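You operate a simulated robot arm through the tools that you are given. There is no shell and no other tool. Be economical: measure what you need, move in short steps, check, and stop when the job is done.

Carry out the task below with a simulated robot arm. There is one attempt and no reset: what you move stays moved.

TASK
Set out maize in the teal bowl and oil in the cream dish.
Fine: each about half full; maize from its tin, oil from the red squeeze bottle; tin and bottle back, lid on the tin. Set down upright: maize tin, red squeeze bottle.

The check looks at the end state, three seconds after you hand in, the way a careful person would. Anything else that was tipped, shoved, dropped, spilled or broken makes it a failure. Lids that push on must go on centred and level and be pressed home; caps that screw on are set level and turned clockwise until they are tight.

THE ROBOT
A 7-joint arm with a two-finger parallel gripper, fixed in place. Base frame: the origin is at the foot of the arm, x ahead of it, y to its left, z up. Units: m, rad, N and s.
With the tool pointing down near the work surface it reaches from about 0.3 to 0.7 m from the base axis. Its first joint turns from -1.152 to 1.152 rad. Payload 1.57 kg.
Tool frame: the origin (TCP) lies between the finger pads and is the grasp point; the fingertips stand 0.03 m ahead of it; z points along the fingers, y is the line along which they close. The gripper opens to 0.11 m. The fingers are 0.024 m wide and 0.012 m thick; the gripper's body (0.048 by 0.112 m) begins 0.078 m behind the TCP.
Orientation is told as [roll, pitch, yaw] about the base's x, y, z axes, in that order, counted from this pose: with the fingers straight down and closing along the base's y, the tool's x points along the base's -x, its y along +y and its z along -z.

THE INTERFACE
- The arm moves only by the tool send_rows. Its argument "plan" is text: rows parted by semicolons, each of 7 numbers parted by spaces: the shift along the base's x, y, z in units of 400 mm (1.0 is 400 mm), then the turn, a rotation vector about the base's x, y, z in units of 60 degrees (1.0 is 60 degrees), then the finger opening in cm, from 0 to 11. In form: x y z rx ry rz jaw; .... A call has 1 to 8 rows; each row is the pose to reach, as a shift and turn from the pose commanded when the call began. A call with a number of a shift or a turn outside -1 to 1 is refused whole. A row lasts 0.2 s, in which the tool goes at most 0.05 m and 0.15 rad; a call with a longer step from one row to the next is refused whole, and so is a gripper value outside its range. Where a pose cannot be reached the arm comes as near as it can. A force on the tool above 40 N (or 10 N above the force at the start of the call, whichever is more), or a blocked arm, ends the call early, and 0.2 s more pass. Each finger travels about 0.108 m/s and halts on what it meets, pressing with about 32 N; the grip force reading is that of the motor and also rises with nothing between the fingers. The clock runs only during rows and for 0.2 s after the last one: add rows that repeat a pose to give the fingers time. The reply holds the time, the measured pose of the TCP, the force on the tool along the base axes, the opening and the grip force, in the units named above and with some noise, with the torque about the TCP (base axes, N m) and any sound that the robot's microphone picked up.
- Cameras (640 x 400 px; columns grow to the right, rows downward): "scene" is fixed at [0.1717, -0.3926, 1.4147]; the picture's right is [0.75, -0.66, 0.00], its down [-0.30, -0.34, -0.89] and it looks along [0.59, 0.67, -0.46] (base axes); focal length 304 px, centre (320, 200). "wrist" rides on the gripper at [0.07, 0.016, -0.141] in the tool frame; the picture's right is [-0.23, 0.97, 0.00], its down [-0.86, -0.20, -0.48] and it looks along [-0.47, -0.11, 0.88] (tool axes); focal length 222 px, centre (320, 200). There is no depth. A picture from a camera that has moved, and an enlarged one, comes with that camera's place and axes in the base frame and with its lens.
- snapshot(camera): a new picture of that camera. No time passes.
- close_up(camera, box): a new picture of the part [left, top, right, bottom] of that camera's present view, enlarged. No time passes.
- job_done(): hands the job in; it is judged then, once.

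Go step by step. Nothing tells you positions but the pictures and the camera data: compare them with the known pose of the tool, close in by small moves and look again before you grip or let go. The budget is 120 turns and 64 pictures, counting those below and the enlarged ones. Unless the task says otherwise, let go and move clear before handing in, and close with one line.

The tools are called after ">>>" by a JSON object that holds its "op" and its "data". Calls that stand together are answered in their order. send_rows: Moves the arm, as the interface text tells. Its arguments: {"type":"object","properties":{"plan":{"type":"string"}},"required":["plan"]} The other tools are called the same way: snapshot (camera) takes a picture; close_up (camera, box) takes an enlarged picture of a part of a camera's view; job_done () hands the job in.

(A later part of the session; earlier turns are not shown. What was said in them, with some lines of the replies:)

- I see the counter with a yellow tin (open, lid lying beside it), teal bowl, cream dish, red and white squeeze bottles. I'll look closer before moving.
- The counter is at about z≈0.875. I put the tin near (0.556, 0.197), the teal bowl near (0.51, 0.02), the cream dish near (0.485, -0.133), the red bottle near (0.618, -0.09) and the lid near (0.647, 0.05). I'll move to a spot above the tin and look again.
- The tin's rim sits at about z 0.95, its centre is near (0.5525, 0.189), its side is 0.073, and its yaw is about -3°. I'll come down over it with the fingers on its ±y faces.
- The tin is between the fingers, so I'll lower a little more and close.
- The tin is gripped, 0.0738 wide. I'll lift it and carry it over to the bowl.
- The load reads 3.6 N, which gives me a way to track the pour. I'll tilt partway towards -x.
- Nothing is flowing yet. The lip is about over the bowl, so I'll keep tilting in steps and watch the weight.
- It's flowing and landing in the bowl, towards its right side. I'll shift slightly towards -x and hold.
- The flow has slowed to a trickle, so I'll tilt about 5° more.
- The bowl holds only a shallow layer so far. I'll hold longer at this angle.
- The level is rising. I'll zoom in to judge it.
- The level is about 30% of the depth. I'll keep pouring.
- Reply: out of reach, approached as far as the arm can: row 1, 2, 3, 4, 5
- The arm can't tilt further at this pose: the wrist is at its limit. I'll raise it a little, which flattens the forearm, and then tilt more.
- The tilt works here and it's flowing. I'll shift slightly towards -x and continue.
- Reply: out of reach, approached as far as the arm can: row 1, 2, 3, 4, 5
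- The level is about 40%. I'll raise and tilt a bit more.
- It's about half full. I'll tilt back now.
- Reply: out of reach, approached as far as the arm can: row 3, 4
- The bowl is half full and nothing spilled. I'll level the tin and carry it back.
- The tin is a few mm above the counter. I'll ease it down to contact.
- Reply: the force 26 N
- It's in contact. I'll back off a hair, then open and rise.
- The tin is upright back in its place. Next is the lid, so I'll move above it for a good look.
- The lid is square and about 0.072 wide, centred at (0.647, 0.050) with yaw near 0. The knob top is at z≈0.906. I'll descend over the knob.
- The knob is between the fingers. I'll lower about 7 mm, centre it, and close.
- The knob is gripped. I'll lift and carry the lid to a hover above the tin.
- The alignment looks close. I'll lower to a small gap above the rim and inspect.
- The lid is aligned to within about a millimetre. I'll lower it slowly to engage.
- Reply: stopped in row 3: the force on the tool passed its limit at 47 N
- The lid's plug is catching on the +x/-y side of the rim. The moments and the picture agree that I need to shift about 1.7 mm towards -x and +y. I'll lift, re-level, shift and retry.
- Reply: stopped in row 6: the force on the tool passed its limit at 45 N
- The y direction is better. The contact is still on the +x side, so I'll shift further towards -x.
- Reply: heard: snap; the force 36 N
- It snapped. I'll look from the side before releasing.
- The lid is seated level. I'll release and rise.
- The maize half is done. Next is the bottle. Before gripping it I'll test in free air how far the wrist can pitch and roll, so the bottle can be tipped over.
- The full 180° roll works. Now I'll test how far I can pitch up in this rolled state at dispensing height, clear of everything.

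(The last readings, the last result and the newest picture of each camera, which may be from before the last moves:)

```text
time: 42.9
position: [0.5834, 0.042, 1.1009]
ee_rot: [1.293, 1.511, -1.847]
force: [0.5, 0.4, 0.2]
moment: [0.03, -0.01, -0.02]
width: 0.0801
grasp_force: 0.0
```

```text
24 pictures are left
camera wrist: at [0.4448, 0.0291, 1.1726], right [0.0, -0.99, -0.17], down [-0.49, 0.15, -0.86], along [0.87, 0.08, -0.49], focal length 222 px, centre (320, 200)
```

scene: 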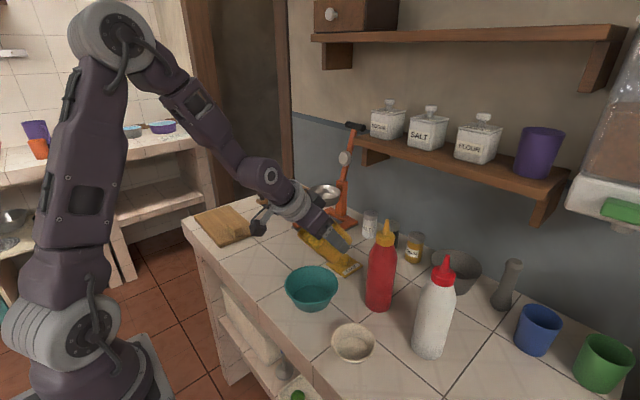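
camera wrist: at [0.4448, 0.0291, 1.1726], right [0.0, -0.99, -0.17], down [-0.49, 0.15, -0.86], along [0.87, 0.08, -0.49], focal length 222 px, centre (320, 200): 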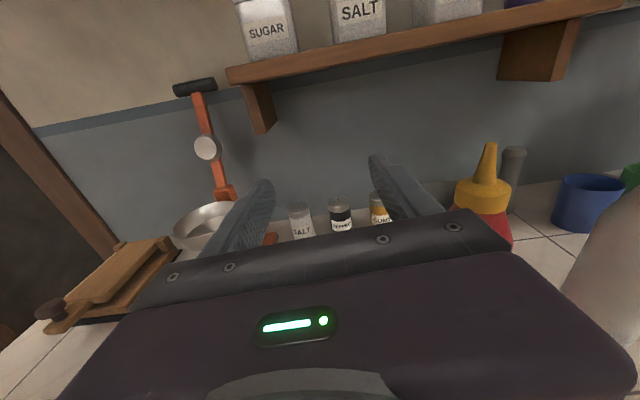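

In the rolled state the tool can be fully horizontal. The plan is to grip the bottle unrolled with the tool about 30° below horizontal, then roll 180° and level out to dispense. First I'll undo the test moves.

>>> {"op": "send_rows", "data": {"plan": "0 0 0.06 0 0.1 0 8; 0 0 0.13 0 0.2 0 8; 0 0 0.19 0 0.3 0 8; 0 0 0.25 0 0.4 0 8; 0 0 0.25 0 0.5 0 8"}}

>>> {"op": "send_rows", "data": {"plan": "0 0 0 -0.12 0 0.073 8; 0 0 0 -0.24 0 0.145 8; 0 0 0 -0.36 0 0.218 8; 0 0 0 -0.48 0 0.29 8; 0 0 0 -0.6 0 0.363 8; 0 0 0 -0.72 0 0.435 8; 0 0 0 -0.84 0 0.508 8"}}

>>> {"op": "send_rows", "data": {"plan": "0 0 0 -0.12 0 0.073 8; 0 0 0 -0.24 0 0.145 8; 0 0 0 -0.36 0 0.218 8; 0 0 0 -0.48 0 0.29 8; 0 0 0 -0.6 0 0.363 8; 0 0 0 -0.72 0 0.435 8; 0 0 0 -0.84 0 0.508 8"}}

>>> {"op": "send_rows", "data": {"plan": "0 0 0 -0.12 0 0.073 8; 0 0 0 -0.24 0 0.145 8; 0 0 0 -0.36 0 0.218 8; 0 0 0 -0.48 0 0.29 8; 0 0 0 -0.6 0 0.363 8; 0 0 0 -0.72 0 0.435 8; 0 0 0 -0.84 0 0.508 8"}}

```text
time: 44.1
position: [0.5858, 0.0399, 1.2032]
ee_rot: [0.097, 1.029, -3.027]
force: [0.5, 0.0, -0.1]
moment: [0.0, 0.03, -0.02]
width: 0.0802
grasp_force: 0.1
```

```text
time: 45.7
position: [0.5846, 0.0403, 1.2018]
ee_rot: [0.973, 0.412, -1.832]
force: [-0.2, -0.7, 0.0]
moment: [0.02, 0.03, 0.0]
width: 0.0799
grasp_force: 0.0
```

```text
time: 47.3
position: [0.5847, 0.0432, 1.2013]
ee_rot: [0.954, -0.458, -1.264]
force: [-0.7, -0.2, -0.2]
moment: [0.01, 0.0, -0.02]
width: 0.08
grasp_force: 0.0
```

```text
time: 48.9
position: [0.5853, 0.0416, 1.2004]
ee_rot: [-0.003, -1.025, 0.007]
force: [0.9, 0.2, 0.3]
moment: [0.03, -0.03, -0.02]
width: 0.0799
grasp_force: 0.0
```

>>> {"op": "send_rows", "data": {"plan": "-0.066 -0.084 0 0 0 0 9; -0.132 -0.168 0 0 0 0 9; -0.197 -0.252 0 0 0 0 9; -0.2625 -0.335 0 0 0 0 9; -0.245 -0.335 -0.117 0 0 0 9; -0.225 -0.335 -0.235 0 0 0 9; -0.206 -0.335 -0.353 0 0 0 9; -0.1875 -0.335 -0.47 0 0 0 9"}}

>>> {"op": "snapshot", "data": {"camera": "wrist"}}

>>> {"op": "snapshot", "data": {"camera": "scene"}}

```text
time: 50.7
position: [0.5088, -0.0935, 1.0145]
ee_rot: [-0.006, -1.023, 0.003]
force: [-0.3, 0.3, 0.2]
moment: [-0.01, 0.0, 0.01]
width: 0.0899
grasp_force: 0.1
```

```text
23 pictures are left
camera wrist: at [0.3528, -0.0766, 1.027], right [0.12, 0.97, 0.19], down [0.04, -0.2, 0.98], along [0.99, -0.11, -0.06], focal length 222 px, centre (320, 200)
```

wrist: 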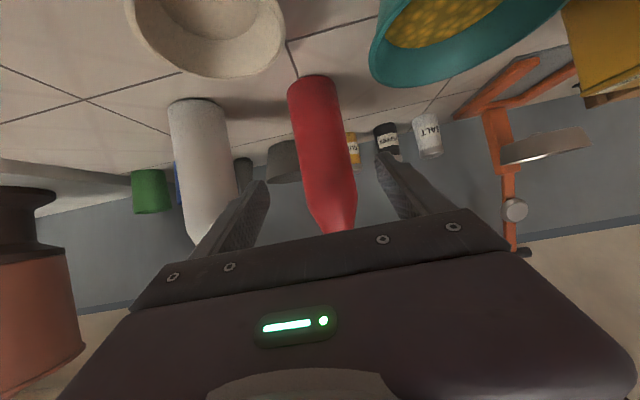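

```text
22 pictures are left
```

scene: 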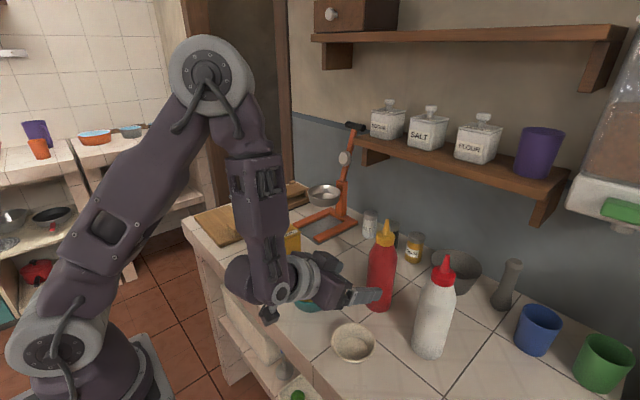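

The bottle is centred between the fingers. I'll advance around it without closing.

>>> {"op": "send_rows", "data": {"plan": "0.07 0.003 -0.04 0 0 0 9; 0.14 0.005 -0.08 0 0 0 9; 0.2 0.006 -0.115 0 0 0 9; 0.26 0.006 -0.14 0 0 0 9; 0.26 0.006 -0.14 0 0 0 9"}}

>>> {"op": "close_up", "data": {"camera": "scene", "box": [260, 210, 460, 350]}}

>>> {"op": "snapshot", "data": {"camera": "wrist"}}

```text
time: 51.9
position: [0.6147, -0.0903, 0.9594]
ee_rot: [-0.001, -1.023, 0.003]
force: [0.6, -0.4, -0.4]
moment: [0.02, -0.04, -0.02]
width: 0.0897
grasp_force: 0.2
```

```text
2.86 times, centred on (360, 280) of scene
camera zoom: at [0.1717, -0.3926, 1.4147], right [0.75, -0.66, 0.0], down [-0.3, -0.34, -0.89], along [0.59, 0.67, -0.46], focal length 867 px, centre (206, -29)
```

zoom: 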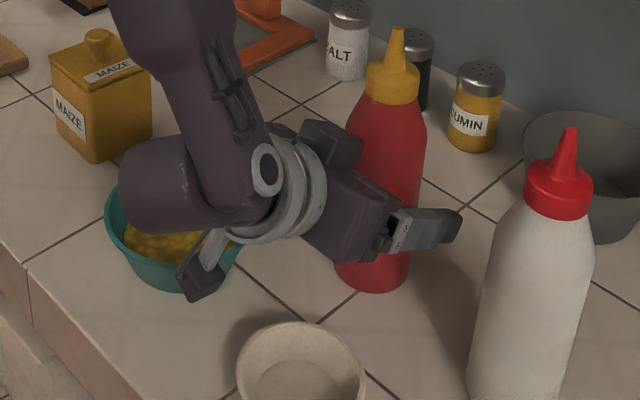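

```text
20 pictures are left
camera wrist: at [0.4575, -0.0737, 0.9715], right [0.12, 0.97, 0.19], down [0.04, -0.2, 0.98], along [0.99, -0.11, -0.06], focal length 222 px, centre (320, 200)
```

wrist: 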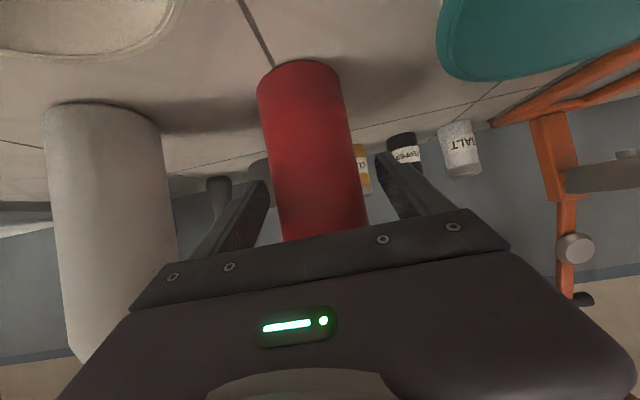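

The bottle is in the jaws. I'll close in small steps to find first contact without squeezing hard.

>>> {"op": "send_rows", "data": {"plan": "0 0 0 0 0 0 7.5; 0 0 0 0 0 0 6.8; 0 0 0 0 0 0 6.4; 0 0 0 0 0 0 6.4"}}

```text
time: 52.9
position: [0.6134, -0.0906, 0.9588]
ee_rot: [-0.002, -1.026, 0.003]
force: [-0.4, -1.1, -0.1]
moment: [-0.02, 0.0, -0.01]
width: 0.064
grasp_force: 0.0
```

>>> {"op": "send_rows", "data": {"plan": "0 0 0 0 0 0 6.2; 0 0 0 0 0 0 6.0; 0 0 0 0 0 0 6.0"}}

```text
time: 53.7
position: [0.6127, -0.0904, 0.9593]
ee_rot: [-0.002, -1.025, 0.001]
force: [0.0, -0.7, 0.0]
moment: [-0.01, 0.02, 0.02]
width: 0.0607
grasp_force: 0.5
```

>>> {"op": "send_rows", "data": {"plan": "0 0 0 0 0 0 5.9; 0 0 0 0 0 0 5.8; 0 0 0 0 0 0 5.8"}}

```text
time: 54.5
position: [0.6125, -0.0899, 0.9598]
ee_rot: [0.0, -1.025, 0.003]
force: [0.1, -1.1, 0.0]
moment: [-0.01, -0.03, 0.02]
width: 0.0592
grasp_force: 31.7
```

>>> {"op": "send_rows", "data": {"plan": "0 0 0 0 0 0 5.92; 0 0 0 0 0 0 5.92; 0 0 0 0 0 0 5.92"}}

```text
time: 55.3
position: [0.6133, -0.0898, 0.9592]
ee_rot: [-0.003, -1.025, 0.002]
force: [-0.2, -1.8, -0.4]
moment: [0.0, 0.04, -0.03]
width: 0.0597
grasp_force: 0.7
```

>>> {"op": "send_rows", "data": {"plan": "0 0 0 0 0 0 5.86; 0 0 0 0 0 0 5.86; 0 0 0 0 0 0 5.86"}}

```text
time: 56.1
position: [0.6133, -0.0902, 0.9601]
ee_rot: [-0.002, -1.024, 0.002]
force: [0.1, -1.2, 0.0]
moment: [-0.02, 0.01, 0.01]
width: 0.0596
grasp_force: 5.7
```

5.86 cm gives a grip of about 6 N. I'll use 5.83 for a moderately light hold and lift slightly to test for slip.

>>> {"op": "send_rows", "data": {"plan": "0 0 0 0 0 0 5.83; 0 0 0 0 0 0 5.83; 0 0 0.02 0 0 0 5.83; 0 0 0.05 0 0 0 5.83; 0 0 0.08 0 0 0 5.83; 0 0 0.08 0 0 0 5.83"}}

>>> {"op": "close_up", "data": {"camera": "scene", "box": [260, 190, 460, 330]}}

```text
time: 57.5
position: [0.6146, -0.0895, 0.9899]
ee_rot: [-0.002, -1.024, 0.001]
force: [-0.6, -0.1, -0.1]
moment: [0.04, 0.07, -0.04]
width: 0.0599
grasp_force: 11.5
```

```text
2.86 times, centred on (360, 260) of scene
camera zoom: at [0.1717, -0.3926, 1.4147], right [0.75, -0.66, 0.0], down [-0.3, -0.34, -0.89], along [0.59, 0.67, -0.46], focal length 867 px, centre (206, 29)
```

zoom: 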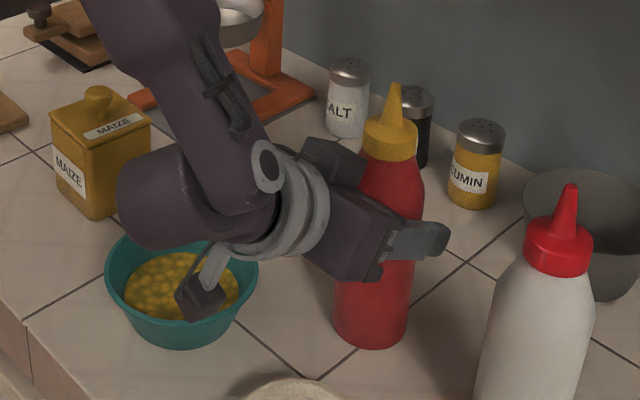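

The fingers slid up and the bottle stayed put, so the grip was too light. I'll go back down and grip a bit firmer.

>>> {"op": "send_rows", "data": {"plan": "0 0 0 0 0 0 6.3; 0 0 -0.04 0 0 0 6.3; 0 0 -0.08 0 0 0 6.3; 0 0 -0.08 0 0 0 5.8; 0 0 -0.08 0 0 0 5.8; 0 0 -0.08 0 0 0 5.8; 0 0 -0.05 0 0 0 5.8; 0 0 -0.02 0 0 0 5.8"}}

```text
time: 59.3
position: [0.6138, -0.0901, 0.9827]
ee_rot: [-0.001, -1.025, 0.001]
force: [-0.5, 0.4, -2.5]
moment: [0.03, -0.05, 0.01]
width: 0.0593
grasp_force: 31.6
```

The bottle is lifted and its weight is carried (2.5 N). I'll lower it to a few mm and find the lightest grip that still holds.

>>> {"op": "send_rows", "data": {"plan": "0 0 -0.03 0 0 0 5.8; 0 0 -0.04 0 0 0 5.8; 0 0 -0.04 0 0 0 5.83; 0 0 -0.04 0 0 0 5.83"}}

```text
time: 60.3
position: [0.6152, -0.0893, 0.9655]
ee_rot: [0.0, -1.024, 0.002]
force: [0.8, -0.6, -1.7]
moment: [-0.04, 0.01, -0.04]
width: 0.0589
grasp_force: 31.9
```

>>> {"op": "send_rows", "data": {"plan": "0 0 0 0 0 0 5.88; 0 0 0 0 0 0 5.88; 0 0 0 0 0 0 5.88"}}

```text
time: 61.1
position: [0.6156, -0.0888, 0.9661]
ee_rot: [-0.001, -1.025, 0.001]
force: [-0.3, 0.1, 0.5]
moment: [0.01, -0.02, -0.02]
width: 0.0597
grasp_force: 0.3
```

It let go at 5.88 and settled back on the counter. I'll regrip at an intermediate value and watch the force for longer.

>>> {"op": "send_rows", "data": {"plan": "0 0 -0.014 0 0 0 6.1; 0 0 -0.014 0 0 0 5.83; 0 0 -0.014 0 0 0 5.83; 0 0 -0.014 0 0 0 5.83; 0 0 -0.014 0 0 0 5.83; 0 0 -0.014 0 0 0 5.83; 0 0 -0.014 0 0 0 5.83; 0 0 -0.014 0 0 0 5.83"}}

>>> {"op": "send_rows", "data": {"plan": "0 0 0 0 0 0 5.83; 0 0 0 0 0 0 5.83; 0 0 0 0 0 0 5.83; 0 0 0.02 0 0 0 5.83; 0 0 0.04 0 0 0 5.83; 0 0 0.04 0 0 0 5.83"}}

```text
time: 62.9
position: [0.6153, -0.0875, 0.9615]
ee_rot: [0.0, -1.025, 0.0]
force: [-0.4, 0.2, -1.0]
moment: [0.04, 0.02, 0.01]
width: 0.0593
grasp_force: 32.4
```

```text
time: 64.3
position: [0.6134, -0.0894, 0.9757]
ee_rot: [-0.003, -1.024, 0.002]
force: [-0.5, -0.5, 1.8]
moment: [0.06, 0.14, -0.01]
width: 0.0596
grasp_force: 23.8
```

>>> {"op": "close_up", "data": {"camera": "scene", "box": [260, 190, 460, 330]}}

>>> {"op": "send_rows", "data": {"plan": "0 0 0 0 0 0 5.83; 0 0 0 0 0 0 5.83"}}

```text
2.86 times, centred on (360, 260) of scene
camera zoom: at [0.1717, -0.3926, 1.4147], right [0.75, -0.66, 0.0], down [-0.3, -0.34, -0.89], along [0.59, 0.67, -0.46], focal length 867 px, centre (206, 29)
```

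zoom: 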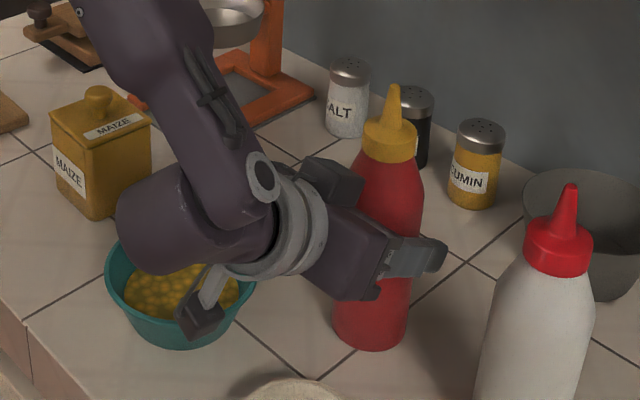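

```text
time: 64.9
position: [0.613, -0.0905, 0.9763]
ee_rot: [-0.001, -1.023, 0.0]
force: [0.0, -1.0, 1.3]
moment: [0.04, 0.0, -0.02]
width: 0.0595
grasp_force: 6.0
```

It slipped again at 5.83, so a firm grip is needed. The plan is to grip firmly while upright, lift, move so that the nozzle tip stays over the dish as the bottle rolls past horizontal, and then roll back to stop.

>>> {"op": "send_rows", "data": {"plan": "0 0 0 0 0 0 6.3; 0 0 -0.045 0 0 0 6.3; 0 0 -0.045 0 0 0 5.79; 0 0 -0.045 0 0 0 5.79; 0 0 -0.045 0 0 0 5.79; 0 0 0 0 0 0 5.79; 0 0 0.08 0 0 0 5.79; 0 0 0.18 0 0 0 5.79"}}

>>> {"op": "close_up", "data": {"camera": "scene", "box": [260, 150, 460, 350]}}

```text
time: 66.7
position: [0.6136, -0.0874, 1.0495]
ee_rot: [-0.002, -1.022, 0.002]
force: [0.6, 0.6, -2.3]
moment: [0.01, -0.05, -0.01]
width: 0.059
grasp_force: 31.7
```

```text
2.00 times, centred on (360, 250) of scene
camera zoom: at [0.1717, -0.3926, 1.4147], right [0.75, -0.66, 0.0], down [-0.3, -0.34, -0.89], along [0.59, 0.67, -0.46], focal length 607 px, centre (240, 100)
```

zoom: 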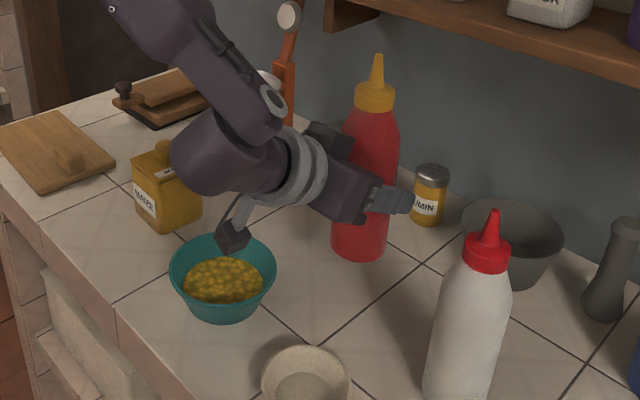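

The bottle is lifted and upright. I'll move up and begin the first 60° of roll, with the nozzle swinging towards -y.

>>> {"op": "send_rows", "data": {"plan": "-0.02 0.03 0.06 0 0 0 5.79; -0.05 0.07 0.13 0.12 0 -0.073 5.79; -0.08 0.11 0.2 0.24 0 -0.145 5.79; -0.11 0.15 0.25 0.36 0 -0.218 5.79; -0.14 0.188 0.25 0.48 0 -0.29 5.79; -0.165 0.188 0.25 0.6 0 -0.363 5.79; -0.165 0.188 0.25 0.72 0 -0.435 5.79; -0.165 0.188 0.25 0.84 0 -0.508 5.79"}}

>>> {"op": "snapshot", "data": {"camera": "scene"}}

```text
time: 68.5
position: [0.5471, -0.0154, 1.1484]
ee_rot: [0.956, -0.457, -1.268]
force: [0.0, 0.2, -2.2]
moment: [-0.01, -0.01, 0.03]
width: 0.0593
grasp_force: 32.1
```

```text
16 pictures are left
```

scene: 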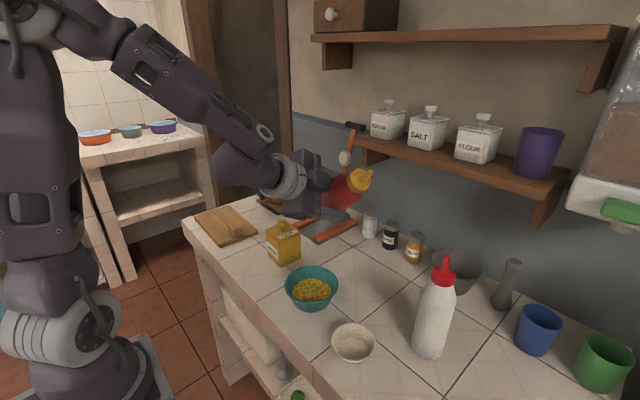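

The geometry matches my prediction. I'll roll to about horizontal with the nozzle tip over the dish, lowering some.

>>> {"op": "send_rows", "data": {"plan": "0.01 -0.002 -0.03 0.12 0 -0.073 5.79; 0.02 -0.004 -0.06 0.24 0 -0.145 5.79; 0.03 -0.006 -0.09 0.36 0 -0.218 5.79; 0.04 -0.008 -0.12 0.48 0 -0.29 5.79; 0.05 -0.01 -0.15 0.6 0 -0.363 5.79; 0.055 -0.01 -0.17 0.71 0 -0.43 5.79; 0.055 -0.01 -0.17 0.71 0 -0.43 5.79"}}

>>> {"op": "close_up", "data": {"camera": "scene", "box": [260, 170, 460, 370]}}

```text
time: 70.1
position: [0.57, -0.0197, 1.0792]
ee_rot: [1.004, 0.281, -1.745]
force: [-1.1, -0.2, -2.6]
moment: [-0.01, -0.03, -0.04]
width: 0.059
grasp_force: 31.9
```

```text
2.00 times, centred on (360, 270) of scene
camera zoom: at [0.1717, -0.3926, 1.4147], right [0.75, -0.66, 0.0], down [-0.3, -0.34, -0.89], along [0.59, 0.67, -0.46], focal length 607 px, centre (240, 60)
```

zoom: 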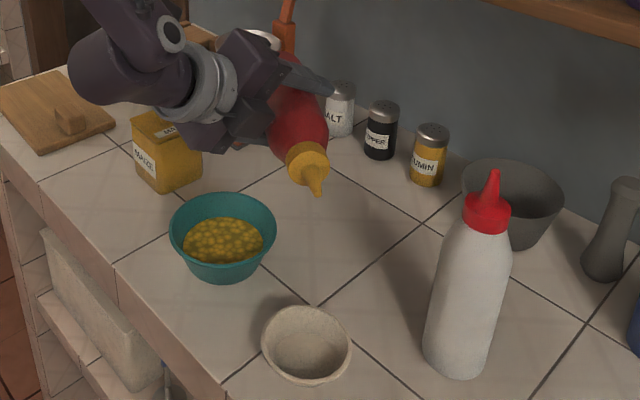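

The nozzle is horizontal, over the dish, and not flowing. I'll lower and roll another 10° or so.

>>> {"op": "send_rows", "data": {"plan": "0 0 -0.06 0 0 0 5.79; 0 0 -0.125 0 0 0 5.79; 0.015 -0.01 -0.125 0.08 0 -0.048 5.79; 0.025 -0.02 -0.125 0.15 0 -0.09 5.79; 0.025 -0.02 -0.125 0.15 0 -0.09 5.79"}}

>>> {"op": "close_up", "data": {"camera": "scene", "box": [280, 220, 440, 370]}}

```text
time: 71.3
position: [0.5798, -0.0266, 1.0302]
ee_rot: [0.965, 0.432, -1.851]
force: [0.1, 0.1, -2.3]
moment: [0.02, -0.02, 0.03]
width: 0.0588
grasp_force: 32.3
```

```text
2.67 times, centred on (360, 295) of scene
camera zoom: at [0.1717, -0.3926, 1.4147], right [0.75, -0.66, 0.0], down [-0.3, -0.34, -0.89], along [0.59, 0.67, -0.46], focal length 809 px, centre (213, -53)
```

zoom: 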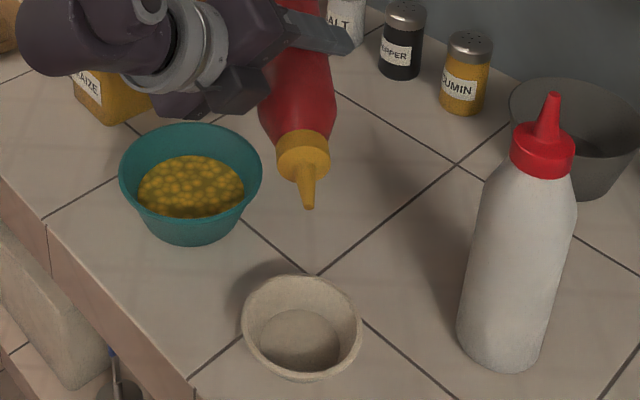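

There's no flow yet. I'll roll another 15° while keeping the tip over the dish.

>>> {"op": "send_rows", "data": {"plan": "0.015 -0.025 0 0.107 0 -0.065 5.79; 0.03 -0.05 0 0.214 0 -0.13 5.79; 0.03 -0.05 0 0.214 0 -0.13 5.79"}}

>>> {"op": "close_up", "data": {"camera": "scene", "box": [280, 220, 440, 370]}}

```text
time: 72.1
position: [0.5906, -0.0459, 1.0305]
ee_rot: [0.871, 0.644, -2.034]
force: [0.5, -0.3, -2.8]
moment: [0.03, 0.0, 0.02]
width: 0.0593
grasp_force: 31.6
```

```text
2.67 times, centred on (360, 295) of scene
camera zoom: at [0.1717, -0.3926, 1.4147], right [0.75, -0.66, 0.0], down [-0.3, -0.34, -0.89], along [0.59, 0.67, -0.46], focal length 809 px, centre (213, -53)
```

zoom: 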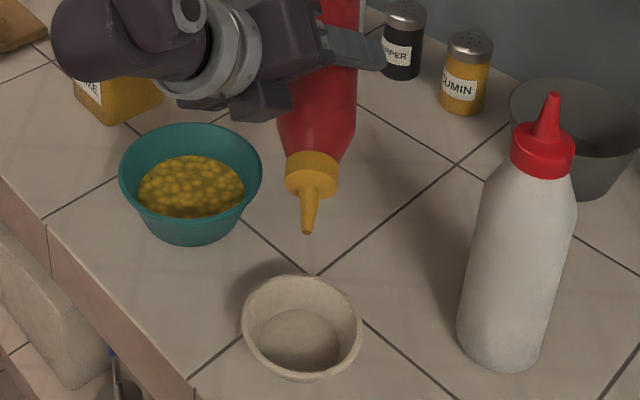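

Still none. I'll continue to about 160° of roll.

>>> {"op": "send_rows", "data": {"plan": "0.013 -0.038 0.02 0.119 0 -0.072 5.79; 0.027 -0.076 0.04 0.238 0 -0.144 5.79; 0.04 -0.114 0.05 0.357 0 -0.216 5.79; 0.04 -0.114 0.05 0.357 0 -0.216 5.79"}}

>>> {"op": "close_up", "data": {"camera": "scene", "box": [280, 220, 440, 370]}}

```text
time: 73.1
position: [0.6073, -0.0925, 1.0501]
ee_rot: [0.531, 0.93, -2.51]
force: [-0.4, -1.1, -2.5]
moment: [-0.02, 0.01, 0.01]
width: 0.0591
grasp_force: 32.0
```

```text
2.67 times, centred on (360, 295) of scene
camera zoom: at [0.1717, -0.3926, 1.4147], right [0.75, -0.66, 0.0], down [-0.3, -0.34, -0.89], along [0.59, 0.67, -0.46], focal length 809 px, centre (213, -53)
```

zoom: 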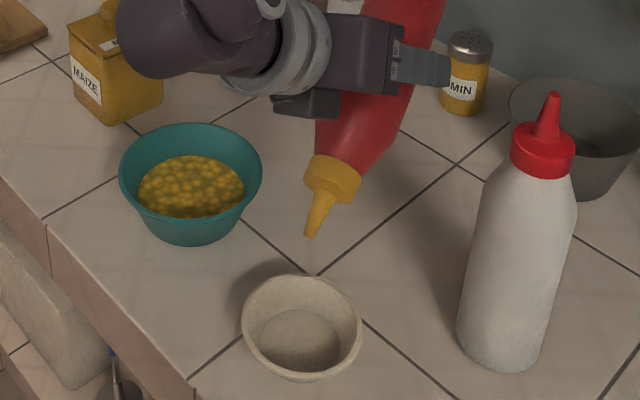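

Still no flow at 25° below horizontal. I'll pitch up 20° to make the nozzle steeper, keeping the tip over the dish.

>>> {"op": "send_rows", "data": {"plan": "-0.023 0 0.02 0 -0.11 0 5.79; -0.047 0 0.035 0 -0.22 0 5.79; -0.07 0 0.05 0 -0.333 0 5.79; -0.07 0 0.05 0 -0.333 0 5.79"}}

>>> {"op": "close_up", "data": {"camera": "scene", "box": [280, 220, 440, 370]}}

```text
time: 74.1
position: [0.5796, -0.0928, 1.0704]
ee_rot: [1.065, 1.164, -2.04]
force: [-0.4, -0.8, -1.9]
moment: [0.0, 0.01, -0.01]
width: 0.0591
grasp_force: 31.7
```

```text
2.67 times, centred on (360, 295) of scene
camera zoom: at [0.1717, -0.3926, 1.4147], right [0.75, -0.66, 0.0], down [-0.3, -0.34, -0.89], along [0.59, 0.67, -0.46], focal length 809 px, centre (213, -53)
```

zoom: 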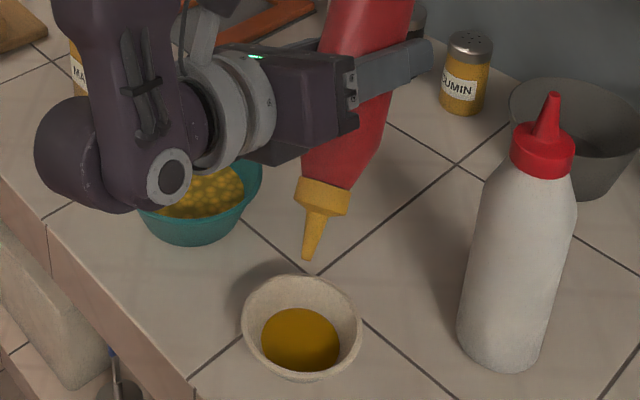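

Oil has gone into the dish and no stream is visible right now. I'll hold briefly and look closely.

>>> {"op": "send_rows", "data": {"plan": "0 0 0 0 0 0 5.79"}}

>>> {"op": "close_up", "data": {"camera": "scene", "box": [325, 300, 385, 370]}}

```text
time: 74.5
position: [0.579, -0.0926, 1.0714]
ee_rot: [1.067, 1.163, -2.039]
force: [-0.6, 0.1, -2.9]
moment: [-0.01, -0.01, 0.03]
width: 0.0593
grasp_force: 31.5
```

```text
5.71 times, centred on (355, 335) of scene
camera zoom: at [0.1717, -0.3926, 1.4147], right [0.75, -0.66, 0.0], down [-0.3, -0.34, -0.89], along [0.59, 0.67, -0.46], focal length 1734 px, centre (120, -571)
```

zoom: 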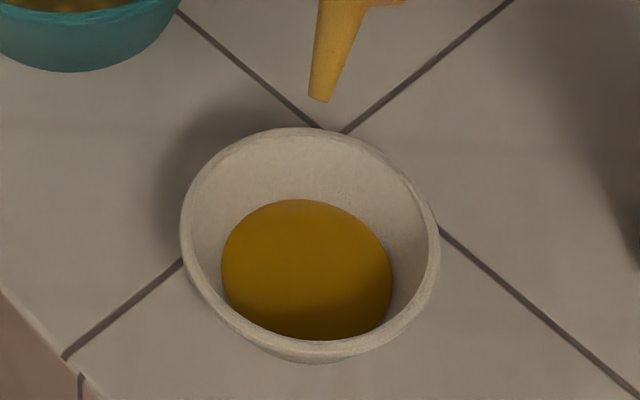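

The level is about a quarter and the flow appears to have stopped. I'll try a slightly harder squeeze.

>>> {"op": "send_rows", "data": {"plan": "0 0 0 0 0 0 5.6; 0 0 0 0 0 0 5.4; 0 0 0 0 0 0 5.4"}}

>>> {"op": "close_up", "data": {"camera": "scene", "box": [325, 300, 385, 370]}}

```text
time: 75.3
position: [0.5794, -0.0926, 1.0707]
ee_rot: [1.066, 1.163, -2.037]
force: [-0.2, -0.2, -2.6]
moment: [0.02, -0.01, 0.01]
width: 0.0594
grasp_force: 32.5
```

```text
5.71 times, centred on (355, 335) of scene
camera zoom: at [0.1717, -0.3926, 1.4147], right [0.75, -0.66, 0.0], down [-0.3, -0.34, -0.89], along [0.59, 0.67, -0.46], focal length 1734 px, centre (120, -571)
```

zoom: 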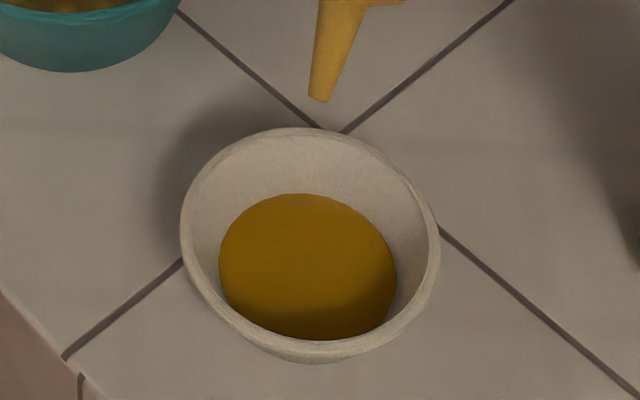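

It's rising slowly, so the drip continues, and the level is about 20–25%. I'll hold longer.

>>> {"op": "send_rows", "data": {"plan": "0 0 0 0 0 0 5.6; 0 0 0 0 0 0 5.6; 0 0 0 0 0 0 5.6; 0 0 0 0 0 0 5.6; 0 0 0 0 0 0 5.6; 0 0 0 0 0 0 5.6; 0 0 0 0 0 0 5.6; 0 0 0 0 0 0 5.6"}}

>>> {"op": "close_up", "data": {"camera": "scene", "box": [325, 300, 385, 370]}}

```text
time: 77.1
position: [0.5786, -0.0923, 1.072]
ee_rot: [1.065, 1.161, -2.037]
force: [-0.5, -0.2, -2.2]
moment: [0.01, -0.01, -0.02]
width: 0.059
grasp_force: 31.5
```

```text
5.71 times, centred on (355, 335) of scene
camera zoom: at [0.1717, -0.3926, 1.4147], right [0.75, -0.66, 0.0], down [-0.3, -0.34, -0.89], along [0.59, 0.67, -0.46], focal length 1734 px, centre (120, -571)
```

zoom: 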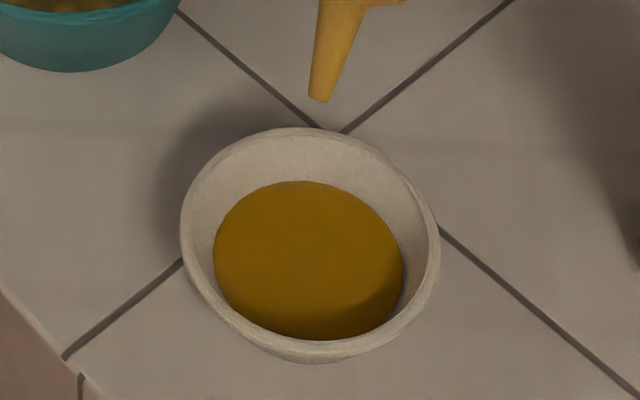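

It's about 40% full. I'll hold for another 0.8 s, then pitch back to stop.

>>> {"op": "send_rows", "data": {"plan": "0 0 0 0 0 0 5.79; 0 0 0 0 0 0 5.79; 0 0 0 0 0 0 5.79; 0 0 0 0 0 0 5.79; 0.023 0 -0.015 0 0.11 0 5.79; 0.047 0 -0.03 0 0.22 0 5.79; 0.07 0 -0.05 0 0.333 0 5.79"}}

>>> {"op": "close_up", "data": {"camera": "scene", "box": [325, 300, 385, 370]}}

```text
time: 78.7
position: [0.6076, -0.0938, 1.0503]
ee_rot: [0.53, 0.929, -2.509]
force: [-0.5, 0.0, -2.4]
moment: [0.0, -0.03, 0.02]
width: 0.059
grasp_force: 32.2
```

```text
5.71 times, centred on (355, 335) of scene
camera zoom: at [0.1717, -0.3926, 1.4147], right [0.75, -0.66, 0.0], down [-0.3, -0.34, -0.89], along [0.59, 0.67, -0.46], focal length 1734 px, centre (120, -571)
```

zoom: 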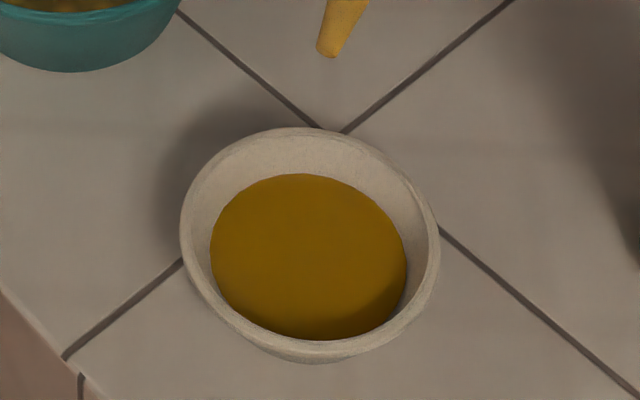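

The oil is a little under half. The same dip and return for a short time will top it up slightly.

>>> {"op": "send_rows", "data": {"plan": "-0.023 0 0.02 0 -0.11 0 5.79; -0.047 0 0.035 0 -0.22 0 5.79; -0.07 0 0.05 0 -0.333 0 5.79; -0.07 0 0.05 0 -0.333 0 5.79; -0.07 0 0.05 0 -0.333 0 5.79; -0.047 0 0.035 0 -0.22 0 5.79; -0.023 0 0.02 0 -0.11 0 5.79; 0 0 0 0 0 0 5.79"}}

>>> {"op": "close_up", "data": {"camera": "scene", "box": [325, 300, 385, 370]}}

```text
time: 80.5
position: [0.6074, -0.0915, 1.0498]
ee_rot: [0.53, 0.928, -2.507]
force: [0.7, -0.2, -2.0]
moment: [-0.07, -0.01, 0.02]
width: 0.0592
grasp_force: 32.0
```

```text
5.71 times, centred on (355, 335) of scene
camera zoom: at [0.1717, -0.3926, 1.4147], right [0.75, -0.66, 0.0], down [-0.3, -0.34, -0.89], along [0.59, 0.67, -0.46], focal length 1734 px, centre (120, -571)
```

zoom: 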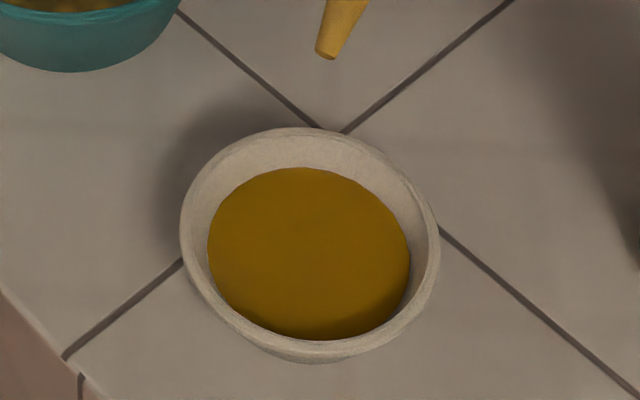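

The oil is at about half. I'll roll the bottle back upright along the same path.

>>> {"op": "send_rows", "data": {"plan": "-0.013 0.038 -0.01 -0.119 0 0.072 5.79; -0.027 0.076 -0.02 -0.238 0 0.144 5.79; -0.04 0.114 -0.03 -0.357 0 0.216 5.79; -0.055 0.139 -0.03 -0.464 0 0.281 5.79; -0.07 0.164 -0.03 -0.571 0 0.346 5.79; -0.085 0.174 0 -0.65 0 0.394 5.79; -0.095 0.184 0.05 -0.721 0 0.436 5.79"}}

>>> {"op": "send_rows", "data": {"plan": "-0.01 0.002 0.06 -0.12 0 0.073 5.79; -0.02 0.004 0.12 -0.24 0 0.145 5.79; -0.03 0.006 0.18 -0.36 0 0.218 5.79; -0.04 0.008 0.22 -0.48 0 0.29 5.79; -0.05 0.01 0.25 -0.6 0 0.363 5.79; -0.055 0.01 0.25 -0.71 0 0.43 5.79"}}

>>> {"op": "send_rows", "data": {"plan": "0 0 0 -0.12 0 0.073 5.79; 0.02 0 0 -0.24 0 0.145 5.79; 0.05 -0.02 0 -0.36 0 0.218 5.79; 0.08 -0.06 0 -0.48 0 0.29 5.79; 0.11 -0.1 0 -0.6 0 0.363 5.79; 0.14 -0.14 0 -0.72 0 0.435 5.79; 0.165 -0.188 0 -0.84 0 0.508 5.79; 0.165 -0.188 0 -0.84 0 0.508 5.79"}}

```text
time: 82.1
position: [0.5683, -0.0193, 1.0695]
ee_rot: [1.005, 0.277, -1.742]
force: [-0.5, 0.2, -2.0]
moment: [0.0, -0.04, 0.0]
width: 0.0588
grasp_force: 32.4
```

```text
time: 83.5
position: [0.5489, -0.0136, 1.1691]
ee_rot: [0.952, -0.459, -1.265]
force: [-0.1, -1.2, -1.9]
moment: [0.0, 0.0, -0.02]
width: 0.0592
grasp_force: 31.6
```

```text
time: 85.3
position: [0.6131, -0.0933, 1.17]
ee_rot: [-0.004, -1.024, 0.007]
force: [0.2, 0.1, -2.2]
moment: [-0.01, 0.0, -0.01]
width: 0.0589
grasp_force: 31.7
```

It's upright again above its place. I'll lower to just above the counter and look.

>>> {"op": "send_rows", "data": {"plan": "0 0.003 -0.1 0.003 0 -0.005 5.79; 0 0.003 -0.2 0.003 0 -0.005 5.79; 0 0.003 -0.3 0.003 0 -0.005 5.79; 0 0.003 -0.4 0.003 0 -0.005 5.79; 0 0.003 -0.47 0.003 0 -0.005 5.79; 0 0.003 -0.505 0.003 0 -0.005 5.79"}}

>>> {"op": "close_up", "data": {"camera": "scene", "box": [270, 190, 450, 370]}}

```text
time: 86.7
position: [0.6137, -0.0897, 0.968]
ee_rot: [0.002, -1.025, -0.007]
force: [0.3, -0.2, -1.2]
moment: [0.02, -0.01, 0.0]
width: 0.0594
grasp_force: 32.1
```

```text
2.22 times, centred on (360, 280) of scene
camera zoom: at [0.1717, -0.3926, 1.4147], right [0.75, -0.66, 0.0], down [-0.3, -0.34, -0.89], along [0.59, 0.67, -0.46], focal length 674 px, centre (231, 22)
```

zoom: 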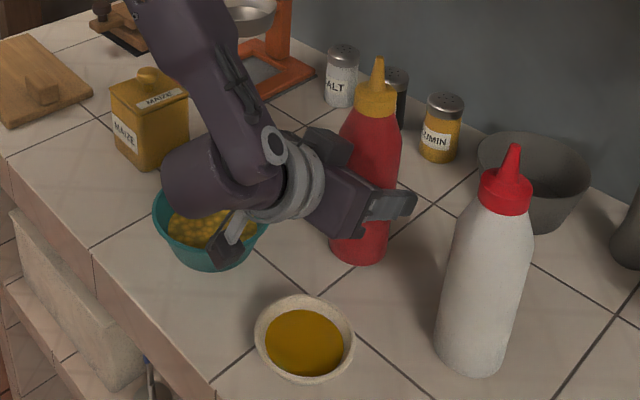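

All clean, with no spills. I'll ease down to contact.

>>> {"op": "send_rows", "data": {"plan": "0 0 -0.008 0 0 0 5.79; 0 0 -0.014 0 0 0 5.79; 0 0 -0.019 0 0 0 5.79; 0 0 -0.023 0 0 0 5.79; 0 0 -0.023 0 0 0 5.79"}}

```text
time: 87.9
position: [0.6159, -0.0885, 0.9594]
ee_rot: [0.003, -1.03, -0.007]
force: [-5.4, -2.2, 22.2]
moment: [-0.45, 0.12, -0.08]
width: 0.0592
grasp_force: 32.4
```

It's in contact. I'll relax slightly, open, and retreat back along the tool axis.

>>> {"op": "send_rows", "data": {"plan": "0 0 0.003 0 0 0 5.79; 0 0 0.003 0 0 0 6.1; 0 0 0.003 0 0 0 7; 0 0 0.003 0 0 0 9; 0 0 0.003 0 0 0 9; -0.06 0 0.04 0 0 0 9; -0.14 0 0.085 0 0 0 9; -0.24 0 0.145 0 0 0 9"}}

>>> {"op": "send_rows", "data": {"plan": "-0.03 0 0.1 0 0 0 9; -0.06 0 0.2 0 0 0 9; -0.08 0 0.32 0 0 0 9; -0.08 0 0.44 0 0 0 9; -0.08 0 0.5 0 0 0 9"}}

>>> {"op": "snapshot", "data": {"camera": "scene"}}

>>> {"op": "close_up", "data": {"camera": "scene", "box": [230, 200, 450, 370]}}

```text
time: 89.7
position: [0.5188, -0.0907, 1.0169]
ee_rot: [0.006, -1.025, -0.009]
force: [-0.3, -0.6, -0.3]
moment: [-0.01, -0.02, 0.01]
width: 0.0899
grasp_force: 0.0
```

```text
time: 90.9
position: [0.4871, -0.0889, 1.2163]
ee_rot: [0.007, -1.023, -0.007]
force: [0.1, 0.2, -1.0]
moment: [-0.01, 0.0, 0.01]
width: 0.0901
grasp_force: 0.0
```

```text
4 pictures are left
```

scene: 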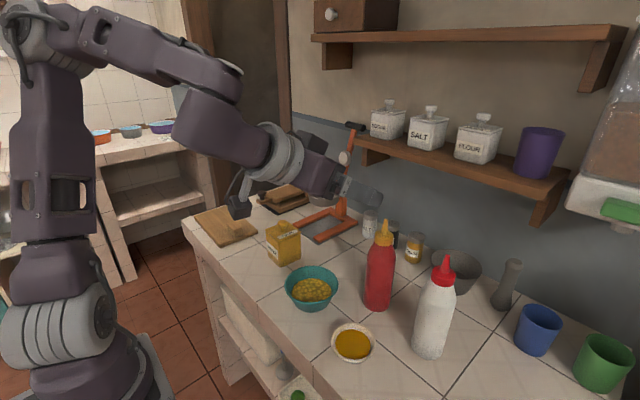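

```text
2.35 times, centred on (340, 285) of scene
camera zoom: at [0.1717, -0.3926, 1.4147], right [0.75, -0.66, 0.0], down [-0.3, -0.34, -0.89], along [0.59, 0.67, -0.46], focal length 714 px, centre (273, 0)
```

zoom: 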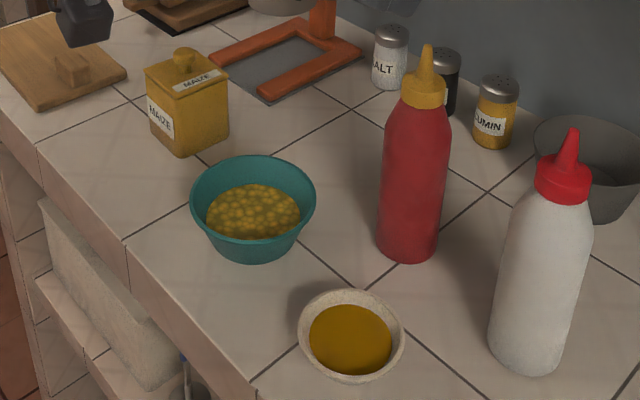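

The bowl and dish are about half full, the lid is on the tin, the bottle is upright in its place, and nothing else has moved. The arm is clear, so I'm handing in.

>>> {"op": "job_done", "data": {}}

```text
The job is handed in.
```

I set out maize in the teal bowl and oil in the cream dish, each about half full judging by the pictures. The maize may be slightly under half by volume. The tin is back with its lid snapped on, the red bottle is upright in its place, and I saw no spills.
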